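You operate a simulated robot arm through the tools that you are given. There is no shell and no other tool. Be economical: measure what you need, move in short steps, check, and stop when the job is done.

You are at the controls of a simulated two-armed robot. One attempt, no reset.

Task
Pick up the carton labelled "Lamps" from the lid of the case marked spares with one hand, pass it to the other hand and put it on the sloping top of the lectern. Set down upright: carton.

It is judged by the outcome, as a careful person would: the job done as asked, and still so three seconds after it is handed in. It fails if anything else is knocked over, pushed out of place, dropped, spilled or broken. Lids that push on must go on centred and level and be pressed home; caps that screw on are set level and turned clockwise until they are tight.

Robot
Two 7-joint arms with two-finger parallel grippers on one trunk, on a base that drives. Base frame: it is fixed to the floor where the robot stands at the start and does not move with it; the origin is under the middle of the robot, x ahead of it, y to its left, z up; the surface under the hand at the start is at about z = 0.727. Units: m, degrees, N and s.
The left shoulder is at the start at [0.056, 0.101, 1.034], the right one opposite. With the tool pointing down near the work surface each hand reaches from about 0.22 to 0.54 m from the robot's upright axis, wherever it stands, measured 20 degrees to its own side. Places, roughly: sloping top of the lectern [2, -0.2, 1]. Payload 2.4 kg a hand.
The tool frame of a hand sits at the grasp point between the pads (the TCP): z along the fingers, y along the line on which they close. The tips reach 0.024 m beyond it. The gripper opens to 0.068 m. The fingers are 0.017 m wide and 0.01 m thick; the gripper's body (0.04 by 0.07 m) begins 0.041 m behind the TCP.
Orientation is that of the tool frame in the base frame, as a unit quaternion [w, x, y, z]. With the fingers straight down and closing along the base's y, the tool's x points along the base's -x, its y along +y and its z along -z.

Tools
- The arms move only by the tool move_arm. It takes "left_series", "right_series" or both (then of equal length, played together; a hand with none holds still); each is a list of rows, each an object (a shift or turn left out is 0, a gripper value left out holds the last) with "translation": the shift along the base's x, y, z in m, a list of three; "angular": the turn, a rotation vector about the base's x, y, z in degrees, a list of three. In form: [{"translation": [tx, ty, tz], "angular": [ax, ay, az]}, ...]. A call has 1 to 12 rows; each row shifts and turns the commanded pose from where the row before left it. "left_grip" and "right_grip" are, for a hand that has rows, the opening in per cent of the stroke, from 0 (shut) to 100 (fully open), set as the call begins (left out, the last holds). Rows are played at 5 a second. More than 0.05 m and 8.6 degrees between two rows, or a gripper value outside its range, and nothing of the call is played. Where a pose cannot be reached the arm comes as near as it can. A force on the tool above 40 N (or 10 N above the force at the start of the call, whichever is more), or a blocked arm, ends the call early, and 0.2 s more pass. Each finger travels about 0.072 m/s and halts on what it meets, pressing with about 26 N; the grip force reading is that of the motor and also rises with nothing between the fingers. The clock runs only during rows and for 0.2 s after the last one: add rows that do not move to give the fingers time. It gives the time, the measured TCP pose, the force on the tool (base axes), the opening and the grip force at its end, in the units of the frame above (readings bear some noise), with the torque about the TCP (base axes, N m) and any sound that the robot's microphone picked up.
- Cameras (640 x 400 px; columns grow to the right, rows downward): "scene" is now at [0.1447, -0.019, 1.1879]; the picture's right is [-0.23, -0.97, 0.00], its down [-0.61, 0.15, -0.78] and it looks along [0.76, -0.18, -0.62] (base axes); focal length 244 px, centre (320, 200). "left" rides on the left gripper at [0.084, -0.011, -0.075] in its tool frame; the picture's right is [0.13, 0.99, 0.00], its down [-0.60, 0.08, -0.79] and it looks along [-0.79, 0.10, 0.61] (tool axes); focal length 251 px, centre (320, 200). "right" rides on the right gripper at [0.084, 0.011, -0.075] in its tool frame; the picture's right is [-0.13, 0.99, 0.00], its down [-0.60, -0.08, -0.79] and it looks along [-0.79, -0.10, 0.61] (tool axes); focal length 251 px, centre (320, 200).
- get_image(camera): a new picture of that camera. The clock stands still meanwhile.
- raise_lower(by): slides the trunk up (or, below 0, down) by that many m; the arms and the scene camera ride with it, the base frame stays. It gives what a move gives, with no picture.
- roll_base(legs): drives the robot by 1 to 6 legs, each [ahead, left, turn to the left] in m, m and degrees, along the robot's own axes; the way and the turn of a leg run together, so that a leg with both is an arc; at most 1.5 m and 180 degrees a leg. The arms and the cameras ride along, it lands a little off, and it stops where it bumps. It gives what a move gives.
- head_to(pan, tilt): turns the head with the scene camera to pan (to the left, within 86 degrees either way) and tilt (down, from -29 to 69), counted from straight ahead of the robot. It gives what a move gives.
- probe_pixels(camera, pixels): for up to 12 pixels [column, row] of the newest picture of that camera ("zoom" is the newest enlarged one), the place [x, y, z] in the base frame of the surface seen there, good to about 0.002 m. The clock stands still meanwhile.
- inspect(camera, box): a new picture of the part [left, top, right, bottom] of that camera's present view, enlarged. The clock stands still meanwhile.
- sign_off(): hands the job in; it is judged then, once.

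Go step by step. Measure first, check grasps and placings, and put right what went wrong. The budget is 80 turns and 62 pictures, counting those below and the enlarged ones. Unless the task says otherwise, let go and move clear before handing in, and close with one line.

The tools are called after "Emit:" as a command line: name --argument value ..., lists and objects as JSON in quotes. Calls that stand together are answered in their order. move_arm: Moves the arms, as the interface text tells. Its arguments: {"type":"object","properties":{"left_series":{"type":"array","items":{"type":"object","properties":{"translation":{"type":"array","items":{"type":"number"}},"angular":{"type":"array","items":{"type":"number"}}}}},"left_grip":{"type":"number"},"right_series":{"type":"array","items":{"type":"object","properties":{"translation":{"type":"array","items":{"type":"number"}},"angular":{"type":"array","items":{"type":"number"}}}}},"right_grip":{"type":"number"}},"required":[]} The other tools are called the same way: raise_lower (by) slides the trunk up or down; roll_base (legs) drives the base; head_to (pan, tilt) turns the head that bears the scene camera; get_image (camera) takes a picture; probe_pixels (camera, pixels) gives the place of the surface under pixels of a picture; inspect (camera, box) takes an enlarged picture of a part of a camera's view; sign_off () hands the job in.

At the start:

```text
time: 0.0
left_ee_pos: [0.3079, 0.1059, 0.9879]
left_tcp_rot: [0.0, -0.001, 1.0, 0.001]
left_ft_force: [-0.2, -0.5, 0.4]
left_wrist_torque: [0.0, -0.04, 0.02]
left_width: 0.0681
left_finger_force: 0.0
right_ee_pos: [0.3573, -0.2326, 0.9624]
right_tcp_rot: [0.0, 0.001, 1.0, 0.0]
right_ft_force: [0.6, -0.3, 0.1]
right_wrist_torque: [0.01, 0.03, 0.05]
right_width: 0.068
right_finger_force: 0.1
trunk travel left (down, up): [-0.25, 0.6]
robot x, y, heading: [-0.0006, -0.0022, -0.2]
head pan, tilt: [-13.5, 38.6]
```

scene: 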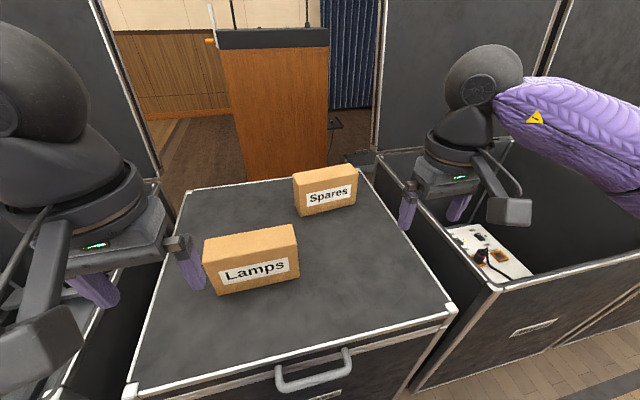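
right: 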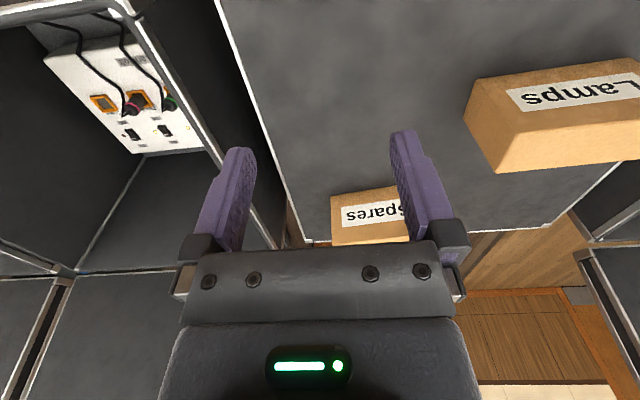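
left: 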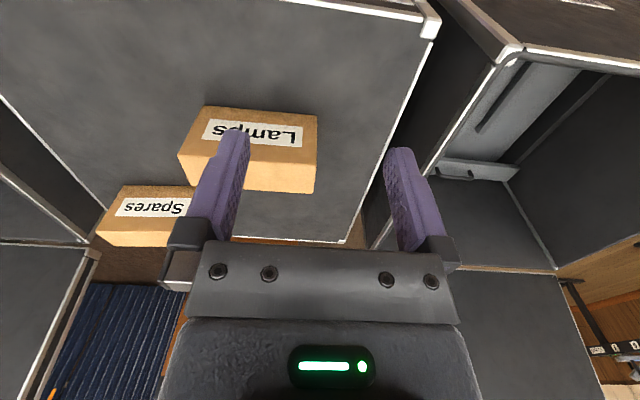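

The scene shows the Lamps carton at about (250,260) on the case lid, with Spares behind it and the lectern ahead. I'll measure the carton, lid and lectern.

Emit:
probe_pixels --camera "scene" --pixels '[[204, 241], [294, 228], [211, 263], [297, 252], [215, 292], [299, 278], [250, 340], [325, 170], [295, 178], [356, 168], [270, 40], [270, 100]]'

Emit:
head_to --pan -5 --tilt 10

Emit:
get_image --camera "scene"

```text
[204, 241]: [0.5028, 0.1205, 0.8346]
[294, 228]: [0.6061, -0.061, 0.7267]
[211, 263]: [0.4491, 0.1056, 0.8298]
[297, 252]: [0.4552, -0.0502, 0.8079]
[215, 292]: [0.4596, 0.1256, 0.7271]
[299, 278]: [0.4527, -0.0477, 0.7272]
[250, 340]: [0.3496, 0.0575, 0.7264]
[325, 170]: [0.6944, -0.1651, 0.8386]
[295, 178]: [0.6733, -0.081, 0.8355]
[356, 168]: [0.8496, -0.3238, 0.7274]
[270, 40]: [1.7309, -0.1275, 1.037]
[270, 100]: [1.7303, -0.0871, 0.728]
```

```text
time: 0.9
left_ee_pos: [0.3093, 0.1057, 0.988]
left_tcp_rot: [0.0, -0.001, 1.0, 0.0]
left_ft_force: [1.6, 0.2, 0.4]
left_wrist_torque: [-0.01, -0.02, -0.01]
left_width: 0.068
left_finger_force: 0.0
right_ee_pos: [0.3563, -0.2319, 0.962]
right_tcp_rot: [0.0, 0.001, 1.0, 0.0]
right_ft_force: [0.1, 0.1, -0.8]
right_wrist_torque: [-0.05, 0.01, 0.02]
right_width: 0.068
right_finger_force: 0.0
trunk travel left (down, up): [-0.25, 0.6]
robot x, y, heading: [-0.0001, -0.0005, 0.1]
head pan, tilt: [-5.0, 10.0]
```

```text
58 pictures are left
```

scene: 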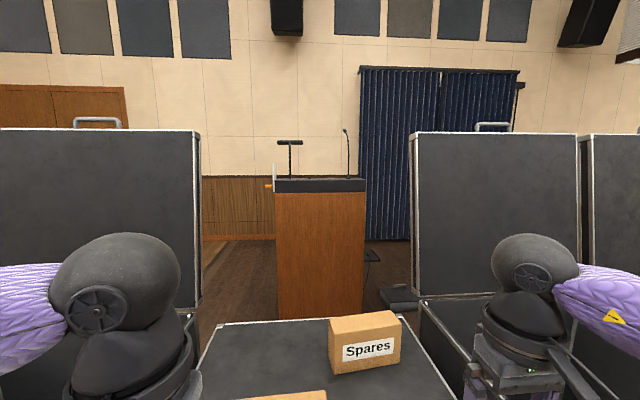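

The lectern is at about (320,240) behind the case, with its top edge at row 180. I'll measure it and its surroundings.

Emit:
probe_pixels --camera "scene" --pixels '[[277, 192], [363, 192], [280, 182], [363, 182], [320, 179], [290, 142], [347, 131], [198, 230], [415, 230], [240, 260], [395, 297], [268, 186]]'

Emit:
inspect --camera "scene" --box '[240, 120, 400, 220]'

Emit:
head_to --pan 70 --tilt 35

Emit:
get_image --camera "scene"

Emit:
head_to --pan -70 --tilt 35

Emit:
get_image --camera "scene"

```text
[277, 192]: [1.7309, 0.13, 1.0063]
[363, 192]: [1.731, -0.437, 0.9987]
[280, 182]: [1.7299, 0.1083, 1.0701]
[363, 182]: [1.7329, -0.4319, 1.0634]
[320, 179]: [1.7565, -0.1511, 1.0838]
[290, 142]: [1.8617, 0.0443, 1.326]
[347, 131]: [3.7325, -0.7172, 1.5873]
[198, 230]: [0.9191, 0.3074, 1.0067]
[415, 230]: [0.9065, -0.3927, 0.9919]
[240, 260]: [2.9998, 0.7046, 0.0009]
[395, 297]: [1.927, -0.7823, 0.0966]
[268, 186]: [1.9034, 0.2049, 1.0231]
```

```text
4.00 times, centred on (320, 170) of scene
```

zoom: 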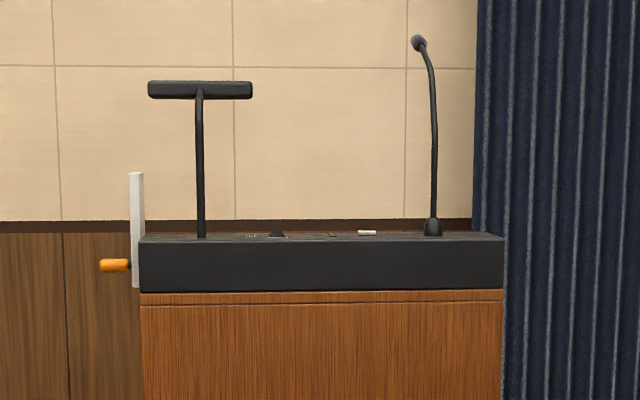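

```text
time: 2.4
left_ee_pos: [0.3087, 0.1058, 0.9873]
left_tcp_rot: [-0.001, -0.001, 1.0, -0.001]
left_ft_force: [0.1, 0.6, 0.0]
left_wrist_torque: [0.0, 0.0, 0.0]
left_width: 0.068
left_finger_force: 0.0
right_ee_pos: [0.3563, -0.2336, 0.9639]
right_tcp_rot: [0.0, 0.001, 1.0, -0.001]
right_ft_force: [-0.1, -0.1, 0.3]
right_wrist_torque: [-0.02, 0.02, -0.03]
right_width: 0.0679
right_finger_force: 0.0
trunk travel left (down, up): [-0.25, 0.6]
robot x, y, heading: [-0.0033, -0.0002, -0.0]
head pan, tilt: [70.0, 35.0]
```

```text
56 pictures are left
```

scene: 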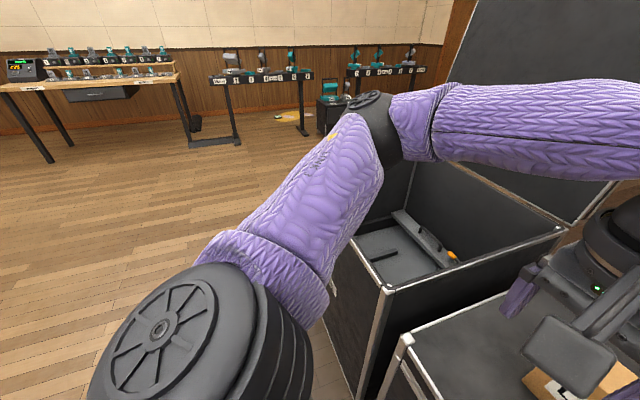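

```text
time: 4.6
left_ee_pos: [0.3087, 0.1051, 0.9876]
left_tcp_rot: [0.0, -0.001, 1.0, 0.0]
left_ft_force: [-0.2, 0.2, 0.2]
left_wrist_torque: [0.01, -0.01, 0.01]
left_width: 0.0681
left_finger_force: 0.0
right_ee_pos: [0.3573, -0.2324, 0.9617]
right_tcp_rot: [0.0, 0.0, 1.0, 0.0]
right_ft_force: [0.6, 0.0, -1.0]
right_wrist_torque: [0.0, 0.01, -0.01]
right_width: 0.0678
right_finger_force: 0.1
trunk travel left (down, up): [-0.25, 0.6]
robot x, y, heading: [0.0019, 0.0026, 0.1]
head pan, tilt: [-70.0, 35.0]
```

```text
55 pictures are left
```

scene: 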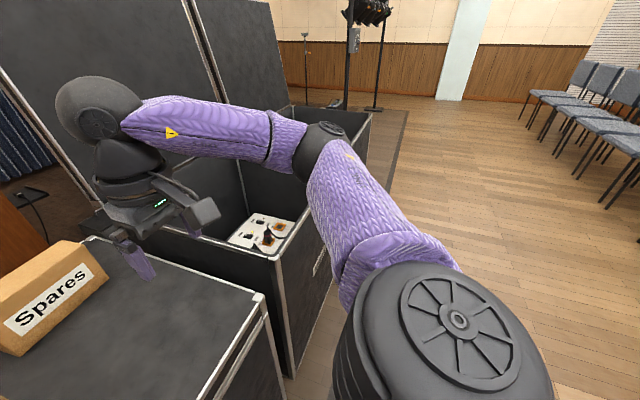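

The lectern's near panel is at x 1.73, with its top about 1.08 high and sloping away, so I will place from the far side. Next I'll measure the carton closely.

Emit:
head_to --pan 5 --tilt 50

Emit:
get_image --camera "scene"

```text
time: 6.1
left_ee_pos: [0.3086, 0.105, 0.9872]
left_tcp_rot: [0.0, -0.001, 1.0, 0.0]
left_ft_force: [0.0, 0.0, 0.1]
left_wrist_torque: [0.03, 0.0, -0.03]
left_width: 0.0681
left_finger_force: 0.0
right_ee_pos: [0.3579, -0.2322, 0.9616]
right_tcp_rot: [0.0, 0.001, 1.0, -0.001]
right_ft_force: [0.1, 0.7, -0.3]
right_wrist_torque: [0.02, 0.02, 0.0]
right_width: 0.0681
right_finger_force: 0.0
trunk travel left (down, up): [-0.25, 0.6]
robot x, y, heading: [-0.0009, -0.0006, -0.0]
head pan, tilt: [5.0, 50.0]
```

```text
54 pictures are left
```

scene: 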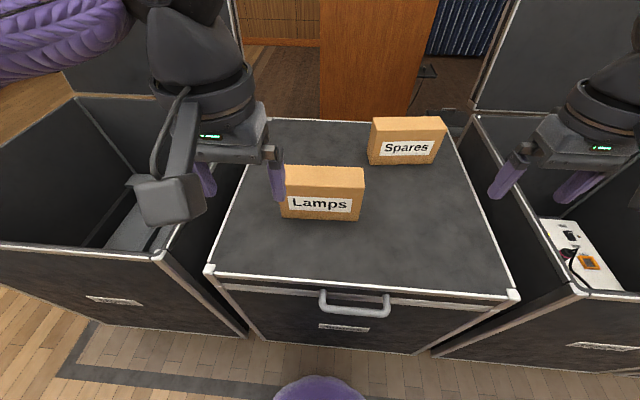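

Emit:
probe_pixels --camera "scene" --pixels '[[292, 168], [325, 169], [361, 170], [289, 188], [325, 188], [359, 190], [285, 214], [358, 219], [320, 178], [325, 196], [228, 268], [500, 290]]'

Emit:
inspect --camera "scene" --box '[250, 145, 394, 235]'

```text
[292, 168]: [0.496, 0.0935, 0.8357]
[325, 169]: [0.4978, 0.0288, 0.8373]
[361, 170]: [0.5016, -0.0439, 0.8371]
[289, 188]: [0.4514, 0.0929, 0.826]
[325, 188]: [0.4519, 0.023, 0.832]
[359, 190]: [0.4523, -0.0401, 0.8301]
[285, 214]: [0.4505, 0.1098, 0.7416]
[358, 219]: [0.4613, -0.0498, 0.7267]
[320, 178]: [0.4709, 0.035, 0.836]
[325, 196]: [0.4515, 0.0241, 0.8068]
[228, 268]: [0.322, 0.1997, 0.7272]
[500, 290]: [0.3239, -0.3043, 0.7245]
```

```text
4.44 times, centred on (322, 190) of scene
```

zoom: 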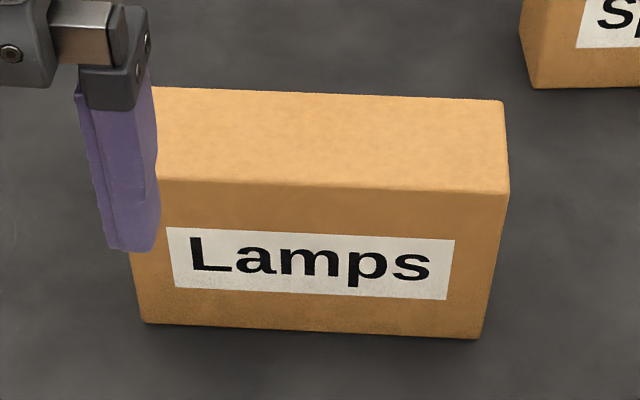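

Emit:
probe_pixels --camera "zoom" --pixels '[[200, 93], [200, 97], [330, 96], [330, 100], [495, 104], [330, 200], [200, 195], [495, 205], [507, 150], [490, 250], [480, 330], [145, 310]]'

```text
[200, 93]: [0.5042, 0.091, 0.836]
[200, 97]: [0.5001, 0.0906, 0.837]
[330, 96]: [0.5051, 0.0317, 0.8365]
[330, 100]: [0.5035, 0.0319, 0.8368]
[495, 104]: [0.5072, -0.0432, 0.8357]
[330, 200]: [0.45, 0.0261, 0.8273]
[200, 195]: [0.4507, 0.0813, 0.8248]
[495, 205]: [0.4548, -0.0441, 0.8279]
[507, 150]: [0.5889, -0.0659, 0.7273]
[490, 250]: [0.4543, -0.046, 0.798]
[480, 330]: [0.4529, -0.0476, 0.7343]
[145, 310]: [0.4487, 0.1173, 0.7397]
```

The carton spans x 0.45–0.507, y −0.048–0.117 and z 0.727–0.836, yawed by about 2°. I'll turn the left hand so it closes along x, camera side out, and move it above the carton's left part.

Emit:
move_arm --left_series '[{"angular": [0, 0, -8]}, {"angular": [0, 0, -8]}, {"angular": [0, 0, -8]}, {"angular": [0, 0, -8], "translation": [0.02, 0, 0]}, {"angular": [0, 0, -8], "translation": [0.02, 0, 0]}, {"angular": [0, 0, -8], "translation": [0.02, 0, 0]}, {"angular": [0, 0, -8], "translation": [0.02, 0, 0]}, {"angular": [0, 0, -8], "translation": [0.02, 0, 0]}, {"angular": [0, 0, -8], "translation": [0.02, 0, 0]}, {"angular": [0, 0, -8], "translation": [0.02, 0, 0]}, {"angular": [0, 0, -8], "translation": [0.03, 0, 0]}, {}]' --left_grip 100

```text
time: 7.8
left_ee_pos: [0.394, 0.1041, 0.9875]
left_tcp_rot: [0.004, 0.474, 0.881, -0.004]
left_ft_force: [0.6, 0.4, 0.4]
left_wrist_torque: [-0.01, 0.05, -0.01]
left_width: 0.068
left_finger_force: 0.1
right_ee_pos: [0.3565, -0.2321, 0.9624]
right_tcp_rot: [0.0, 0.001, 1.0, 0.0]
right_ft_force: [-0.8, -0.7, 0.5]
right_wrist_torque: [0.0, 0.0, -0.03]
right_width: 0.0682
right_finger_force: 0.1
trunk travel left (down, up): [-0.25, 0.6]
robot x, y, heading: [0.0038, 0.0018, -0.2]
head pan, tilt: [5.0, 50.0]
stopped in row 8 (left hand): the force on the tool passed its limit at 108 N (the readings are from after the stop); the commanded pose is now the measured one
```

The left hand stopped at 56° of turn with a 108 N spike. I'll look for what it met.

Emit:
get_image --camera "scene"

Emit:
get_image --camera "left"

```text
52 pictures are left
```

scene: 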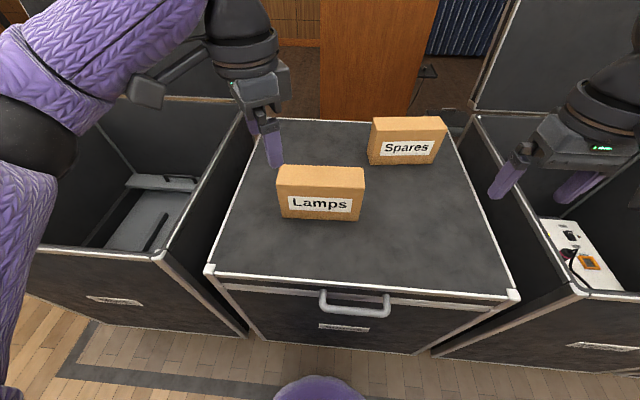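

```text
51 pictures are left
```

left: 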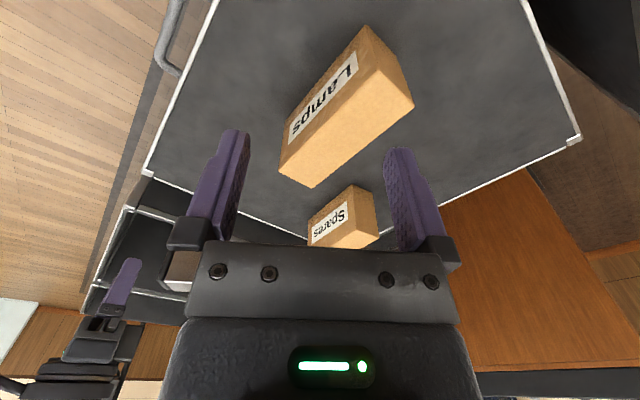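

Nothing visibly touches the hand and the carton hasn't moved. I'll continue in smaller steps.

Emit:
move_arm --left_series '[{"angular": [0, 0, -2]}, {"angular": [0, 0, -4]}, {"angular": [0, 0, -4]}, {"angular": [0, 0, -4]}, {"angular": [0, 0, -4]}, {"angular": [0, 0, -4]}, {"angular": [0, 0, -4]}, {"angular": [0, 0, -4]}, {}]'

```text
time: 8.2
left_ee_pos: [0.3952, 0.1024, 0.9868]
left_tcp_rot: [0.007, 0.48, 0.877, -0.007]
left_ft_force: [3.5, -7.9, -8.5]
left_wrist_torque: [-0.08, -0.19, 0.17]
left_width: 0.0679
left_finger_force: 0.1
right_ee_pos: [0.3576, -0.2312, 0.9631]
right_tcp_rot: [0.0, 0.0, 1.0, 0.001]
right_ft_force: [-0.9, -0.3, -0.7]
right_wrist_torque: [0.01, -0.01, 0.03]
right_width: 0.0679
right_finger_force: 0.2
trunk travel left (down, up): [-0.25, 0.6]
robot x, y, heading: [-0.0022, 0.0009, -0.1]
head pan, tilt: [5.0, 50.0]
stopped in row 1 (left hand): the force on the tool passed its limit at 54 N (the readings are from after the stop); the commanded pose is now the measured one
```

Emit:
head_to --pan 35 --tilt 30

Emit:
get_image --camera "scene"

```text
time: 9.1
left_ee_pos: [0.3947, 0.1033, 0.9869]
left_tcp_rot: [0.008, 0.48, 0.877, -0.007]
left_ft_force: [4.0, -16.9, -11.4]
left_wrist_torque: [0.44, -0.3, 0.71]
left_width: 0.0678
left_finger_force: 0.0
right_ee_pos: [0.3562, -0.2322, 0.9617]
right_tcp_rot: [0.0, 0.001, 1.0, 0.001]
right_ft_force: [-0.8, -0.7, 0.7]
right_wrist_torque: [0.0, -0.01, 0.01]
right_width: 0.0677
right_finger_force: 0.0
trunk travel left (down, up): [-0.25, 0.6]
robot x, y, heading: [0.0013, -0.0005, -0.1]
head pan, tilt: [35.0, 30.0]
```

```text
50 pictures are left
```

scene: 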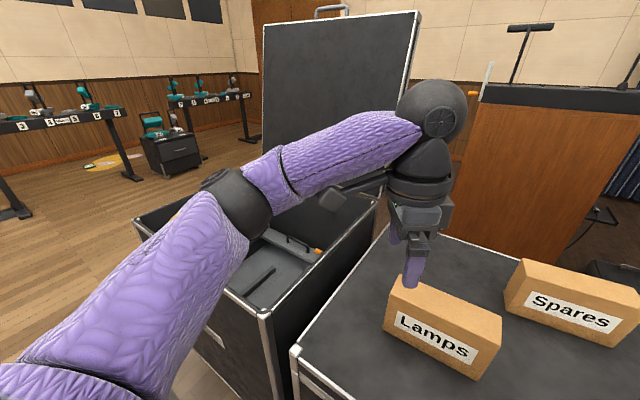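

The hand's camera housing at (330,195) is pressing on its own forearm. Tilting the hand outward opens the wrist, so I'll back off, tilt 30° first, then finish the turn about the tool axis.

Emit:
move_arm --left_series '[{"angular": [0, 0, 5]}, {"angular": [-6, 0, 0]}, {"angular": [-6, 0, 0]}, {"angular": [-6, 0, 0]}, {"angular": [-6, 0, 0]}, {"angular": [-6, 0, 0]}, {"angular": [0, -3, -5.2]}, {"angular": [0, -3, -5.2]}, {"angular": [0, -3, -5.2]}, {"angular": [0, -3, -5.2]}, {"angular": [0, -3, -5.2]}, {"angular": [0, -3, -5.2]}]'

Emit:
get_image --camera "scene"

```text
time: 11.7
left_ee_pos: [0.3959, 0.103, 0.9876]
left_tcp_rot: [0.184, 0.673, 0.69, -0.194]
left_ft_force: [1.2, 0.5, -0.4]
left_wrist_torque: [-0.01, 0.0, 0.01]
left_width: 0.0681
left_finger_force: 0.1
right_ee_pos: [0.3577, -0.2317, 0.9624]
right_tcp_rot: [0.0, 0.0, 1.0, 0.0]
right_ft_force: [0.2, 0.1, 0.3]
right_wrist_torque: [-0.02, 0.0, 0.02]
right_width: 0.0677
right_finger_force: 0.1
trunk travel left (down, up): [-0.25, 0.6]
robot x, y, heading: [0.0058, -0.0019, -0.0]
head pan, tilt: [35.0, 30.0]
```

```text
49 pictures are left
```

scene: 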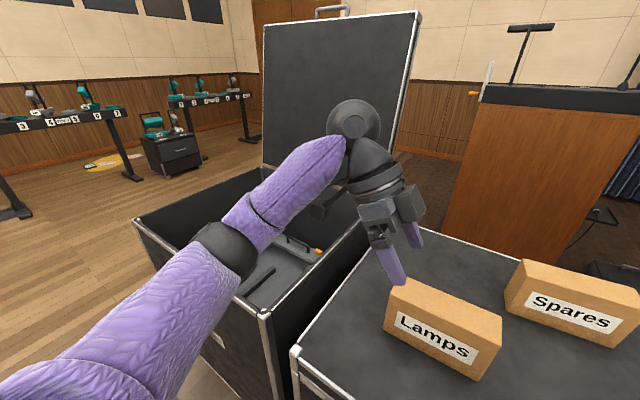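

The tilt worked and forces are nil. I'll move above the grasp point with a small attitude correction and check.

Emit:
move_arm --left_series '[{"translation": [0.0205, -0.004, 0], "angular": [0, -1.1, 0.9]}, {"translation": [0.0205, -0.004, 0]}, {"translation": [0.0205, -0.004, 0]}, {"translation": [0.0205, -0.005, 0]}, {"translation": [0, 0, -0.03]}, {"translation": [0, 0, -0.03]}, {"translation": [0, 0, -0.03]}, {}]'

Emit:
get_image --camera "left"

Emit:
head_to --pan 5 --tilt 45

Emit:
get_image --camera "scene"

```text
time: 13.5
left_ee_pos: [0.4775, 0.0854, 0.8976]
left_tcp_rot: [0.193, 0.668, 0.694, -0.186]
left_ft_force: [0.0, 0.2, 0.3]
left_wrist_torque: [0.03, 0.01, 0.0]
left_width: 0.0681
left_finger_force: 0.0
right_ee_pos: [0.356, -0.2337, 0.9623]
right_tcp_rot: [0.0, 0.0, 1.0, -0.001]
right_ft_force: [0.0, -0.6, -0.7]
right_wrist_torque: [0.02, -0.02, 0.01]
right_width: 0.0679
right_finger_force: 0.1
trunk travel left (down, up): [-0.25, 0.6]
robot x, y, heading: [-0.0027, -0.0006, -0.3]
head pan, tilt: [35.0, 30.0]
```

```text
48 pictures are left
```

left: 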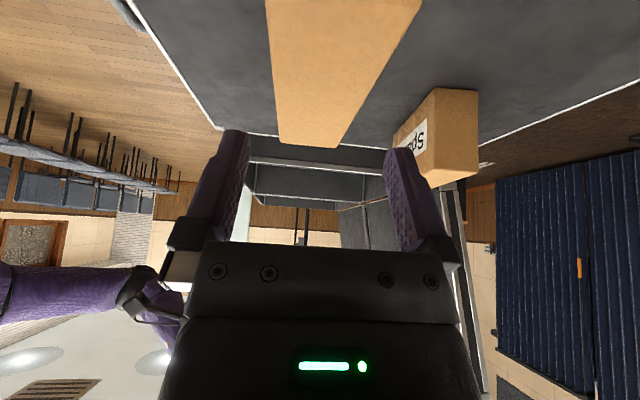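

```text
time: 14.5
left_ee_pos: [0.4781, 0.0851, 0.8986]
left_tcp_rot: [0.193, 0.668, 0.694, -0.186]
left_ft_force: [-0.4, 0.2, -0.4]
left_wrist_torque: [-0.02, -0.01, -0.01]
left_width: 0.0682
left_finger_force: 0.1
right_ee_pos: [0.3568, -0.2329, 0.9616]
right_tcp_rot: [0.001, 0.001, 1.0, 0.0]
right_ft_force: [-0.9, -0.7, -0.6]
right_wrist_torque: [0.04, -0.03, 0.02]
right_width: 0.0679
right_finger_force: 0.1
trunk travel left (down, up): [-0.25, 0.6]
robot x, y, heading: [-0.002, 0.0002, 0.0]
head pan, tilt: [5.0, 45.0]
```

```text
47 pictures are left
```

scene: 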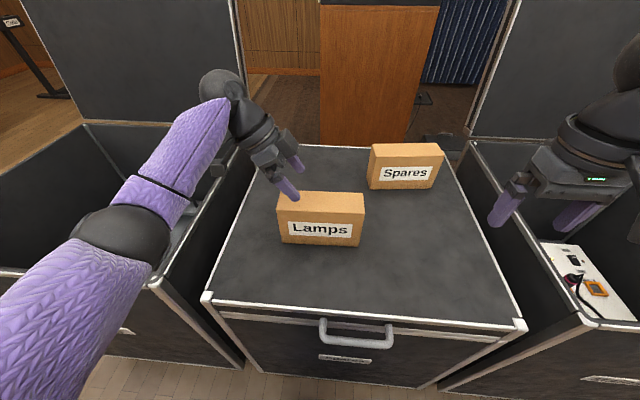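

Emit:
probe_pixels --camera "left" --pixels '[[282, 140], [335, 140], [276, 90], [362, 90], [273, 40], [390, 40], [271, 10], [405, 10]]'

```text
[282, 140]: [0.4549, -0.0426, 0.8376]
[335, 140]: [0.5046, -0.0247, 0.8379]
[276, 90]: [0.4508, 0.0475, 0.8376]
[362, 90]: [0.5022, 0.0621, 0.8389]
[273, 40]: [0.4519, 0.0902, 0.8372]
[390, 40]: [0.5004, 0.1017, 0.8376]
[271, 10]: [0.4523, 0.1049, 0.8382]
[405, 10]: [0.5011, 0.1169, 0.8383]
```

At y≈0.085 the top is centred on x≈0.477, which matches the hand. Descending and closing.

Emit:
move_arm --left_series '[{"translation": [-0.001, 0, -0.02]}, {"translation": [0, 0, -0.02]}, {"translation": [0, 0, -0.02]}, {"translation": [0, 0, -0.02]}, {}]'

Emit:
inspect --camera "scene" --box '[200, 130, 400, 255]'

```text
time: 15.7
left_ee_pos: [0.4769, 0.0867, 0.8166]
left_tcp_rot: [0.193, 0.668, 0.694, -0.186]
left_ft_force: [-0.3, -0.2, -1.1]
left_wrist_torque: [0.02, -0.01, 0.01]
left_width: 0.0677
left_finger_force: 0.0
right_ee_pos: [0.3566, -0.2333, 0.9623]
right_tcp_rot: [0.001, 0.001, 1.0, 0.001]
right_ft_force: [-0.9, -0.5, -0.3]
right_wrist_torque: [-0.04, -0.03, 0.03]
right_width: 0.0682
right_finger_force: 0.0
trunk travel left (down, up): [-0.25, 0.6]
robot x, y, heading: [-0.0014, 0.0026, -0.1]
head pan, tilt: [5.0, 45.0]
```

```text
3.20 times, centred on (300, 192) of scene
```

zoom: 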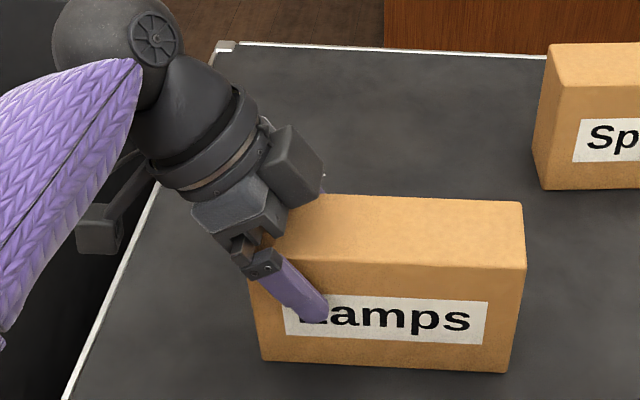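

The fingers straddle the carton cleanly. I'll close and lift a little.

Emit:
move_arm --left_series '[{}, {}, {}, {}, {"translation": [0, 0, 0.01]}, {"translation": [0, 0, 0.02]}, {}]' --left_grip 0

Emit:
get_image --camera "scene"

```text
time: 17.3
left_ee_pos: [0.4767, 0.0851, 0.8483]
left_tcp_rot: [0.192, 0.669, 0.694, -0.186]
left_ft_force: [-0.1, 0.5, -2.2]
left_wrist_torque: [0.13, 0.01, -0.02]
left_width: 0.0579
left_finger_force: 25.7
right_ee_pos: [0.3567, -0.2322, 0.9621]
right_tcp_rot: [0.0, 0.001, 1.0, 0.0]
right_ft_force: [0.5, -0.3, 0.0]
right_wrist_torque: [0.0, 0.01, 0.02]
right_width: 0.0681
right_finger_force: 0.1
trunk travel left (down, up): [-0.25, 0.6]
robot x, y, heading: [0.0019, 0.0043, -0.0]
head pan, tilt: [5.0, 45.0]
```

```text
45 pictures are left
```

scene: 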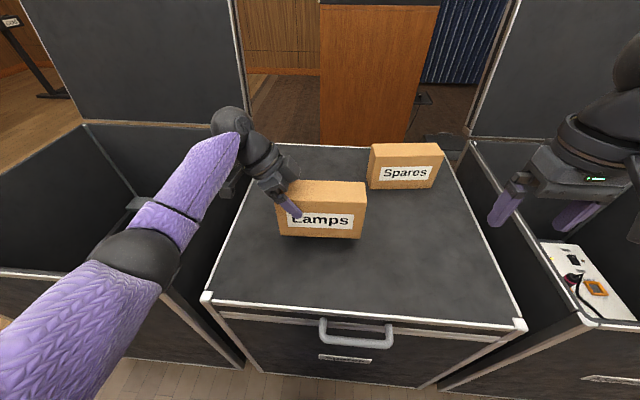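

The carton is lifted, level, 58 mm thick and light. I'll bring it up to the middle while the right hand tilts and turns the mirrored way.

Emit:
move_arm --left_series '[{"translation": [0, 0, 0.02]}, {"translation": [0, 0, 0.02]}, {"translation": [0, 0, 0.02]}, {"translation": [-0.01, -0.005, 0.02]}, {"translation": [-0.01, -0.005, 0.02]}, {"translation": [-0.01, -0.005, 0]}, {"translation": [-0.01, -0.005, 0]}, {"translation": [-0.01, -0.005, 0]}, {"translation": [0, -0.005, 0]}, {}, {}, {}]' --right_series '[{"angular": [6, 0, 0]}, {"angular": [6, 0, 0]}, {"angular": [6, 0, 0]}, {"angular": [6, 0, 0]}, {"angular": [6, 0, 0]}, {"angular": [0, -4.18, 7.24]}, {"angular": [0, -4.18, 7.24]}, {"angular": [0, -4.18, 7.24]}, {"angular": [0, -4.18, 7.24]}, {"angular": [0, -4.18, 7.24]}, {"angular": [0, -4.18, 7.24]}, {"angular": [0, -4.18, 7.24]}]' --right_grip 100

Emit:
move_arm --right_series '[{"angular": [0, -4.18, 7.24]}, {"angular": [0, -4.18, 7.24]}, {"angular": [0, -4.18, 7.24]}, {"angular": [0, -4.18, 7.24]}, {}]'

Emit:
get_image --camera "scene"

```text
time: 19.9
left_ee_pos: [0.4268, 0.0554, 0.9471]
left_tcp_rot: [0.192, 0.668, 0.694, -0.187]
left_ft_force: [0.2, -0.2, -2.6]
left_wrist_torque: [0.15, 0.0, 0.0]
left_width: 0.0582
left_finger_force: 26.4
right_ee_pos: [0.3043, -0.1609, 0.9899]
right_tcp_rot: [0.125, -0.472, 0.843, 0.226]
right_ft_force: [-0.5, 0.5, -0.9]
right_wrist_torque: [0.0, -0.04, -0.01]
right_width: 0.0682
right_finger_force: 0.0
right hand out of reach, approached as far as the arm can: row 9, 10, 11, 12
trunk travel left (down, up): [-0.25, 0.6]
robot x, y, heading: [0.0007, 0.0016, -0.1]
head pan, tilt: [5.0, 45.0]
```

```text
time: 21.1
left_ee_pos: [0.4266, 0.0561, 0.9472]
left_tcp_rot: [0.193, 0.668, 0.694, -0.187]
left_ft_force: [0.2, 0.3, -2.3]
left_wrist_torque: [0.19, -0.01, -0.05]
left_width: 0.0578
left_finger_force: 26.2
right_ee_pos: [0.2363, -0.0985, 1.0169]
right_tcp_rot: [-0.185, 0.694, -0.672, -0.179]
right_ft_force: [-0.5, -0.3, -0.1]
right_wrist_torque: [-0.01, -0.01, 0.01]
right_width: 0.0681
right_finger_force: 0.1
right hand out of reach, approached as far as the arm can: row 1, 2, 3, 4
trunk travel left (down, up): [-0.25, 0.6]
robot x, y, heading: [-0.0026, 0.0007, -0.1]
head pan, tilt: [5.0, 45.0]
```

```text
44 pictures are left
```

scene: 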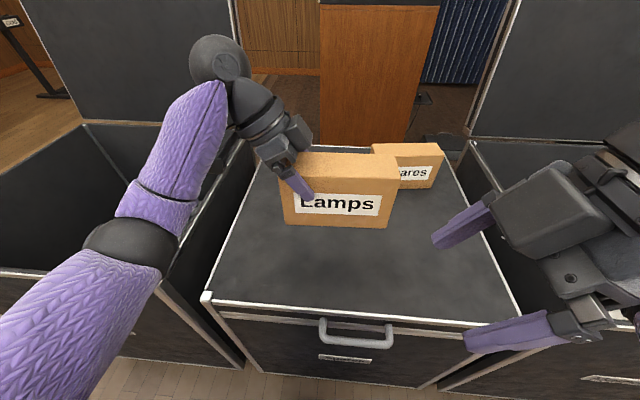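

The left hand holds the carton steady; the right hand reached its attitude but drifted to (0.236,−0.098,1.017). I'll move it to a pre-grasp above the carton's right part.

Emit:
move_arm --right_series '[{"translation": [0, 0, 0.01]}, {"translation": [0.03, 0, 0]}, {"translation": [0.03, 0, 0]}, {"translation": [0.03, 0, 0]}, {"translation": [0.03, 0, 0]}, {"translation": [0.03, 0, 0]}, {"translation": [0.03, 0, 0]}, {}]'

Emit:
get_image --camera "scene"

```text
time: 22.9
left_ee_pos: [0.4272, 0.0557, 0.9469]
left_tcp_rot: [0.193, 0.668, 0.694, -0.187]
left_ft_force: [-0.1, -0.2, -3.5]
left_wrist_torque: [0.15, 0.01, 0.01]
left_width: 0.0582
left_finger_force: 25.8
right_ee_pos: [0.2735, -0.041, 1.048]
right_tcp_rot: [-0.186, 0.694, -0.672, -0.18]
right_ft_force: [-0.4, 0.2, -0.1]
right_wrist_torque: [0.0, 0.02, 0.02]
right_width: 0.0679
right_finger_force: 0.0
right hand out of reach, approached as far as the arm can: row 2, 3, 4, 5, 6, 7
trunk travel left (down, up): [-0.25, 0.6]
robot x, y, heading: [0.0011, 0.0005, 0.1]
head pan, tilt: [5.0, 45.0]
```

```text
43 pictures are left
```

scene: 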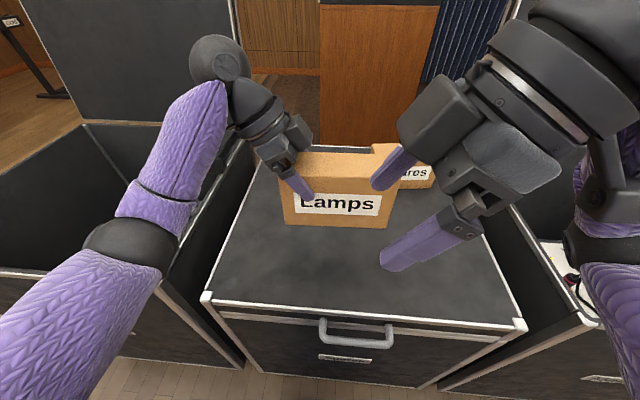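

The right arm is hitting a joint limit in this posture. I'll unwind its turn and redo it nearer the middle, yawing before tilting as the left arm did.

Emit:
move_arm --right_series '[{"angular": [0, 4.18, -7.24], "translation": [0, -0.01, 0]}, {"angular": [0, 4.18, -7.24], "translation": [0, -0.01, 0]}, {"angular": [0, 4.18, -7.24], "translation": [0, -0.01, 0]}, {"angular": [0, 4.18, -7.24], "translation": [0, -0.01, 0]}, {"angular": [0, 4.18, -7.24], "translation": [0, -0.01, 0]}, {"angular": [0, 4.18, -7.24], "translation": [0, -0.01, 0]}, {"angular": [0, 4.18, -7.24], "translation": [0, -0.01, 0]}, {"angular": [0, 4.18, -7.24], "translation": [0, -0.01, 0]}, {"angular": [0, 4.18, -7.24], "translation": [0, -0.01, 0]}, {"angular": [0, 4.18, -7.24], "translation": [0, -0.01, 0]}, {"angular": [0, 4.18, -7.24], "translation": [0, -0.01, 0]}, {}]'

Emit:
move_arm --right_series '[{"angular": [-7.5, 0, 0]}, {"angular": [-7.5, 0, 0]}, {"angular": [-7.5, 0, 0]}, {"angular": [-7.5, 0, 0]}, {}]'

Emit:
get_image --camera "scene"

```text
time: 25.5
left_ee_pos: [0.4271, 0.0547, 0.9486]
left_tcp_rot: [0.193, 0.668, 0.694, -0.186]
left_ft_force: [-0.4, 0.2, -2.8]
left_wrist_torque: [0.12, 0.04, 0.02]
left_width: 0.0579
left_finger_force: 26.0
right_ee_pos: [0.2734, -0.1519, 1.0469]
right_tcp_rot: [0.0, 0.002, 0.966, 0.26]
right_ft_force: [-0.5, 0.3, 0.4]
right_wrist_torque: [0.0, 0.0, 0.02]
right_width: 0.0679
right_finger_force: 0.2
trunk travel left (down, up): [-0.25, 0.6]
robot x, y, heading: [-0.0017, -0.0007, -0.1]
head pan, tilt: [5.0, 45.0]
```

```text
time: 26.7
left_ee_pos: [0.4275, 0.0545, 0.9472]
left_tcp_rot: [0.192, 0.669, 0.694, -0.186]
left_ft_force: [1.2, 0.7, -3.1]
left_wrist_torque: [0.17, -0.03, 0.04]
left_width: 0.0582
left_finger_force: 26.0
right_ee_pos: [0.2734, -0.1511, 1.0481]
right_tcp_rot: [0.0, 0.0, 1.0, 0.0]
right_ft_force: [-1.0, 0.7, 0.2]
right_wrist_torque: [-0.03, -0.01, -0.02]
right_width: 0.0679
right_finger_force: 0.0
trunk travel left (down, up): [-0.25, 0.6]
robot x, y, heading: [-0.0031, 0.0003, -0.2]
head pan, tilt: [5.0, 45.0]
```

```text
42 pictures are left
```

scene: 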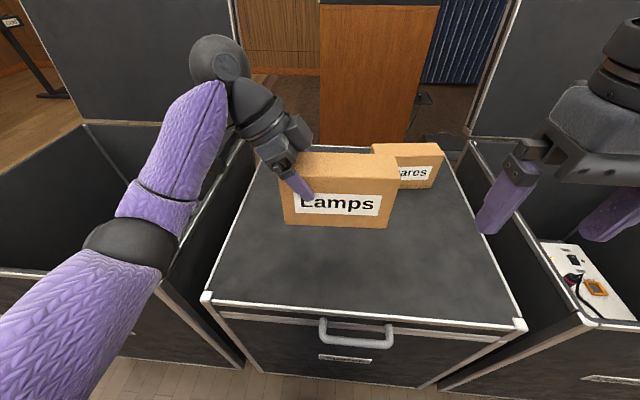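

Emit:
move_arm --right_series '[{"translation": [0.04, 0.01, -0.01]}, {"translation": [0.04, 0.01, -0.01]}, {"translation": [0.04, 0.01, 0]}, {"angular": [0, 0, 8.4]}, {"angular": [0, 0, 8.4]}, {"angular": [0, 0, 8.4]}, {"angular": [0, 0, 8.4]}, {"angular": [0, 0, 8.4]}, {"angular": [0, 0, 5]}, {}]'

Emit:
move_arm --right_series '[{"angular": [6, 0, 0]}, {"angular": [6, 0, 0]}, {"angular": [6, 0, 0]}, {"angular": [6, 0, 0]}, {"angular": [6, 0, 0]}, {"angular": [0, -3.75, 6.5]}, {"angular": [0, -3.75, 6.5]}, {"angular": [0, -3.75, 6.5]}, {"angular": [0, -3.75, 6.5]}, {"angular": [0, -3.75, 6.5]}, {"angular": [0, -3.75, 6.5]}, {}]'

Emit:
get_image --camera "scene"

```text
time: 28.9
left_ee_pos: [0.4276, 0.0555, 0.9474]
left_tcp_rot: [0.192, 0.668, 0.694, -0.186]
left_ft_force: [-1.3, 0.0, -2.7]
left_wrist_torque: [0.14, -0.01, -0.02]
left_width: 0.0583
left_finger_force: 25.7
right_ee_pos: [0.3941, -0.1213, 1.0275]
right_tcp_rot: [0.0, -0.398, 0.917, 0.001]
right_ft_force: [0.2, 0.4, 0.2]
right_wrist_torque: [-0.01, -0.02, 0.02]
right_width: 0.0681
right_finger_force: 0.1
trunk travel left (down, up): [-0.25, 0.6]
robot x, y, heading: [-0.0007, -0.0032, -0.1]
head pan, tilt: [5.0, 45.0]
```

```text
time: 31.5
left_ee_pos: [0.426, 0.0554, 0.9473]
left_tcp_rot: [0.193, 0.668, 0.694, -0.187]
left_ft_force: [0.1, -0.6, -3.4]
left_wrist_torque: [0.13, -0.01, 0.01]
left_width: 0.0579
left_finger_force: 26.0
right_ee_pos: [0.2679, -0.0527, 1.0468]
right_tcp_rot: [-0.186, 0.694, -0.672, -0.18]
right_ft_force: [0.0, 0.4, 0.3]
right_wrist_torque: [0.01, 0.0, 0.02]
right_width: 0.068
right_finger_force: 0.1
right hand out of reach, approached as far as the arm can: row 6, 7, 8, 9, 10, 11
trunk travel left (down, up): [-0.25, 0.6]
robot x, y, heading: [-0.0026, -0.0022, -0.2]
head pan, tilt: [5.0, 45.0]
```

```text
41 pictures are left
```

scene: 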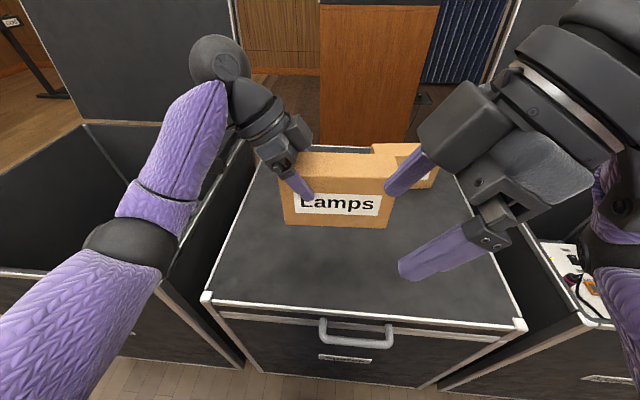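

The +90° attitude lies past a joint limit for the right arm. I'll use the opposite turn (camera inward); with both hands tilted out there is about 5 cm of clearance. Unwinding and turning the other way.

Emit:
move_arm --right_series '[{"angular": [0, 4.1, -7.1], "translation": [0, -0.01, 0]}, {"angular": [0, 4.1, -7.1], "translation": [0, -0.01, 0]}, {"angular": [0, 4.1, -7.1], "translation": [0, -0.01, 0]}, {"angular": [0, 4.1, -7.1], "translation": [0, -0.01, 0]}, {"angular": [0, 4.1, -7.1], "translation": [0, -0.01, 0]}, {"angular": [0, 4.1, -7.1], "translation": [0, -0.01, 0]}, {"angular": [0, 4.1, -7.1], "translation": [0, -0.01, 0]}, {"angular": [0, 4.1, -7.1], "translation": [0, 0, 0]}, {"angular": [0, 4.1, -7.1]}, {"angular": [0, 4.1, -7.1], "translation": [0.03, 0, 0]}, {"angular": [0, 4.1, -7.1], "translation": [0.03, 0, 0]}, {}]'

Emit:
move_arm --right_series '[{"angular": [0, 4.1, -7.1], "translation": [0.03, 0, 0]}, {"angular": [0, 4.1, -7.1], "translation": [0.03, 0, 0]}, {"angular": [0, 4.1, -7.1], "translation": [0, 0, 0]}, {"angular": [0, 4.1, -7.1]}, {"angular": [0, 4.1, -7.1]}, {"angular": [0, 4.1, -7.1]}, {"angular": [0, 4.1, -7.1]}, {"angular": [0, 4.1, -7.1]}, {"angular": [0, 4.1, -7.1]}, {"angular": [0, 4.1, -7.1]}, {"angular": [0, 4.1, -7.1]}, {}]'

Emit:
get_image --camera "scene"

```text
time: 34.1
left_ee_pos: [0.4272, 0.056, 0.948]
left_tcp_rot: [0.192, 0.668, 0.695, -0.187]
left_ft_force: [0.0, 0.4, -2.2]
left_wrist_torque: [0.12, 0.03, 0.03]
left_width: 0.058
left_finger_force: 26.1
right_ee_pos: [0.3283, -0.1258, 1.0464]
right_tcp_rot: [0.003, -0.014, 0.966, 0.259]
right_ft_force: [-0.4, 0.1, 1.2]
right_wrist_torque: [0.0, -0.03, -0.03]
right_width: 0.0681
right_finger_force: 0.1
trunk travel left (down, up): [-0.25, 0.6]
robot x, y, heading: [0.0003, 0.0007, 0.0]
head pan, tilt: [5.0, 45.0]
```

```text
time: 36.7
left_ee_pos: [0.4265, 0.056, 0.9475]
left_tcp_rot: [0.193, 0.668, 0.694, -0.186]
left_ft_force: [0.3, 0.6, -3.2]
left_wrist_torque: [0.18, 0.0, 0.03]
left_width: 0.0579
left_finger_force: 25.8
right_ee_pos: [0.3876, -0.1246, 1.0471]
right_tcp_rot: [-0.181, 0.674, 0.692, 0.186]
right_ft_force: [0.0, 0.7, 0.6]
right_wrist_torque: [0.01, 0.03, -0.01]
right_width: 0.0679
right_finger_force: 0.0
trunk travel left (down, up): [-0.25, 0.6]
robot x, y, heading: [-0.0002, -0.0005, 0.1]
head pan, tilt: [5.0, 45.0]
```

```text
40 pictures are left
```

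scene: 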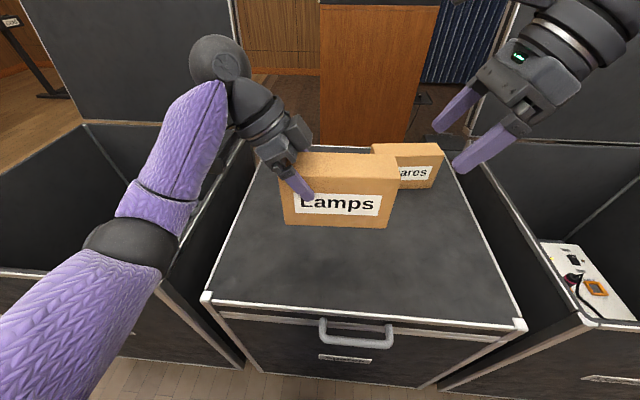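

The attitude is reached at (0.388,−0.125,1.047). I'll measure the held carton's right part exactly.

Emit:
probe_pixels --camera "scene" --pixels '[[350, 156], [390, 158], [330, 182], [391, 182], [360, 180], [386, 222], [350, 222], [360, 170], [365, 153], [340, 153], [389, 200]]'

Emit:
inspect --camera "scene" --box '[270, 140, 430, 240]'

```text
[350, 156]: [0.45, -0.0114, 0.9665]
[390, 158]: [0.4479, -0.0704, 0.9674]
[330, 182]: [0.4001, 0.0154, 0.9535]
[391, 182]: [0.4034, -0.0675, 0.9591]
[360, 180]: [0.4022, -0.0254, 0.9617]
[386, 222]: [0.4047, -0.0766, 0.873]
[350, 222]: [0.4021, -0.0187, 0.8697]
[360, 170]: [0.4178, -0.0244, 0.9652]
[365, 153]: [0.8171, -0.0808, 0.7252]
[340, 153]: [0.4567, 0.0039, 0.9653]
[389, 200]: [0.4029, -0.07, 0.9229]
```

```text
4.00 times, centred on (350, 190) of scene
```

zoom: 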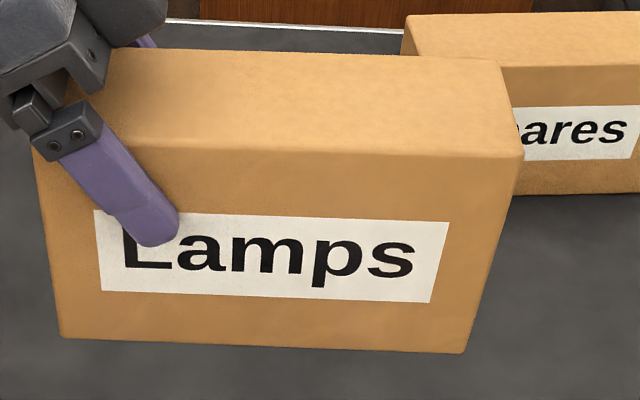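

Emit:
move_arm --right_series '[{"translation": [0.022, 0.02, 0], "angular": [0, 0.8, 0.9]}, {"translation": [0.021, 0.02, 0]}, {"translation": [0, 0, -0.015]}, {"translation": [0, 0, -0.015]}, {"translation": [0, 0.01, -0.017]}, {}]'

Emit:
get_image --camera "scene"

Emit:
get_image --camera "right"

```text
time: 38.1
left_ee_pos: [0.428, 0.0552, 0.9471]
left_tcp_rot: [0.192, 0.668, 0.694, -0.187]
left_ft_force: [-0.5, 0.5, -2.9]
left_wrist_torque: [0.17, 0.0, 0.01]
left_width: 0.0582
left_finger_force: 25.6
right_ee_pos: [0.4304, -0.074, 1.001]
right_tcp_rot: [-0.186, 0.67, 0.696, 0.18]
right_ft_force: [-1.0, 0.5, -0.4]
right_wrist_torque: [-0.01, 0.0, 0.01]
right_width: 0.068
right_finger_force: 0.1
trunk travel left (down, up): [-0.25, 0.6]
robot x, y, heading: [0.0023, 0.0021, 0.2]
head pan, tilt: [5.0, 45.0]
```

```text
38 pictures are left
```

scene: 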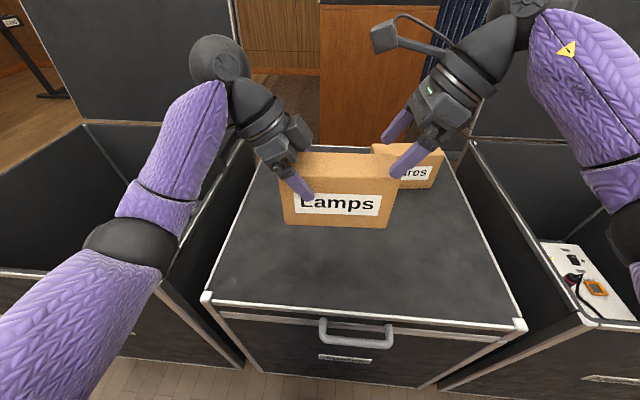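

```text
37 pictures are left
```

right: 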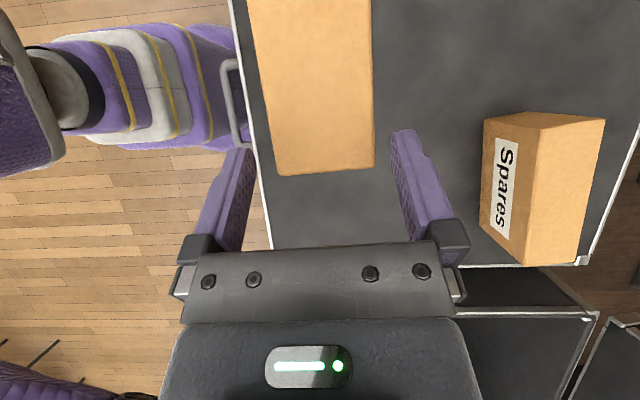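

Emit:
probe_pixels --camera "right" --pixels '[[280, 160], [370, 160], [268, 100], [370, 100], [258, 40], [368, 40]]'

```text
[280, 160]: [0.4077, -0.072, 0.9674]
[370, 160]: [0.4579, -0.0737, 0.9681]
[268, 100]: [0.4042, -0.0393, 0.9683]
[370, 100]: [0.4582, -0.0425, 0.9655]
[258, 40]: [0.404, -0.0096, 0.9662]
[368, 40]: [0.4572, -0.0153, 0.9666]
```

The carton centre at x≈0.4315 matches the right hand. I'll slide down along the finger axis and close.

Emit:
move_arm --right_series '[{"translation": [0.001, 0.01, -0.018]}, {"translation": [0, 0.01, -0.018]}, {"translation": [0, 0.009, -0.016]}, {}]'

Emit:
move_arm --right_series '[{}, {}, {}, {}, {}]' --right_grip 0

Emit:
get_image --camera "scene"

```text
time: 39.1
left_ee_pos: [0.4265, 0.0554, 0.9471]
left_tcp_rot: [0.192, 0.668, 0.694, -0.186]
left_ft_force: [0.7, -0.3, -2.7]
left_wrist_torque: [0.18, 0.01, 0.0]
left_width: 0.0582
left_finger_force: 26.2
right_ee_pos: [0.4325, -0.0451, 0.9473]
right_tcp_rot: [-0.187, 0.67, 0.696, 0.179]
right_ft_force: [-0.4, -0.2, -0.3]
right_wrist_torque: [-0.02, -0.02, 0.04]
right_width: 0.0679
right_finger_force: 0.1
trunk travel left (down, up): [-0.25, 0.6]
robot x, y, heading: [-0.0005, 0.0021, -0.1]
head pan, tilt: [5.0, 45.0]
```

```text
time: 40.3
left_ee_pos: [0.4275, 0.0546, 0.9475]
left_tcp_rot: [0.193, 0.668, 0.695, -0.186]
left_ft_force: [20.2, 4.9, -3.4]
left_wrist_torque: [-0.07, -0.28, 1.04]
left_width: 0.0581
left_finger_force: 25.8
right_ee_pos: [0.432, -0.0449, 0.948]
right_tcp_rot: [-0.188, 0.669, 0.697, 0.179]
right_ft_force: [-20.5, -4.6, 0.7]
right_wrist_torque: [0.3, 0.27, 1.04]
right_width: 0.058
right_finger_force: 26.6
trunk travel left (down, up): [-0.25, 0.6]
robot x, y, heading: [-0.0023, -0.0032, -0.0]
head pan, tilt: [5.0, 45.0]
```

```text
36 pictures are left
```

scene: 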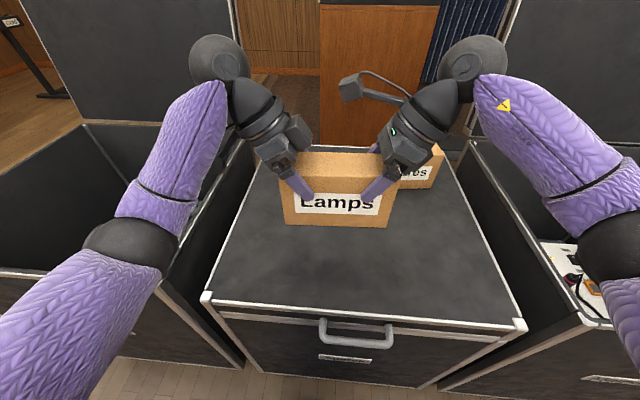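

Both hands hold the carton with grip readings of about 26 N. I'll open the left hand and back it off along its fingers.

Emit:
move_arm --left_series '[{}, {}, {}, {"translation": [0, 0.01, 0.0173]}, {"translation": [0, 0.01, 0.0173]}, {"translation": [0, 0.01, 0.0173]}, {"translation": [0, 0.01, 0.0173]}, {"translation": [0, 0.01, 0.0173]}, {"translation": [0, 0.015, 0.01]}, {"translation": [0, 0.015, 0.0]}]' --left_grip 100

Emit:
get_image --camera "scene"

```text
time: 42.5
left_ee_pos: [0.4278, 0.1348, 1.0437]
left_tcp_rot: [0.192, 0.669, 0.693, -0.187]
left_ft_force: [0.5, -0.2, 0.0]
left_wrist_torque: [-0.01, -0.01, 0.0]
left_width: 0.0682
left_finger_force: 0.1
right_ee_pos: [0.4325, -0.0452, 0.9478]
right_tcp_rot: [-0.186, 0.67, 0.696, 0.179]
right_ft_force: [0.7, -0.4, 0.3]
right_wrist_torque: [-0.15, 0.0, 0.01]
right_width: 0.058
right_finger_force: 26.0
trunk travel left (down, up): [-0.25, 0.6]
robot x, y, heading: [-0.0001, -0.0025, -0.3]
head pan, tilt: [5.0, 45.0]
```

```text
35 pictures are left
```

scene: 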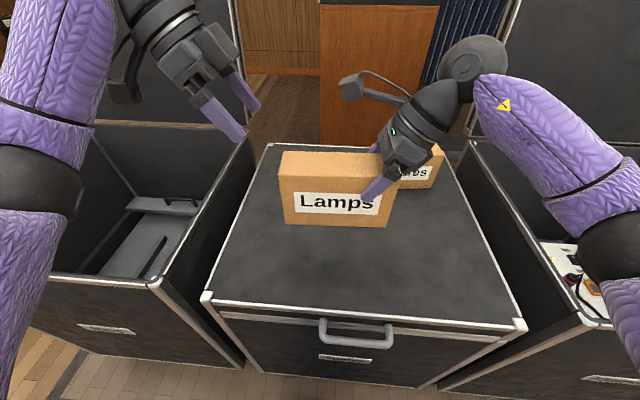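

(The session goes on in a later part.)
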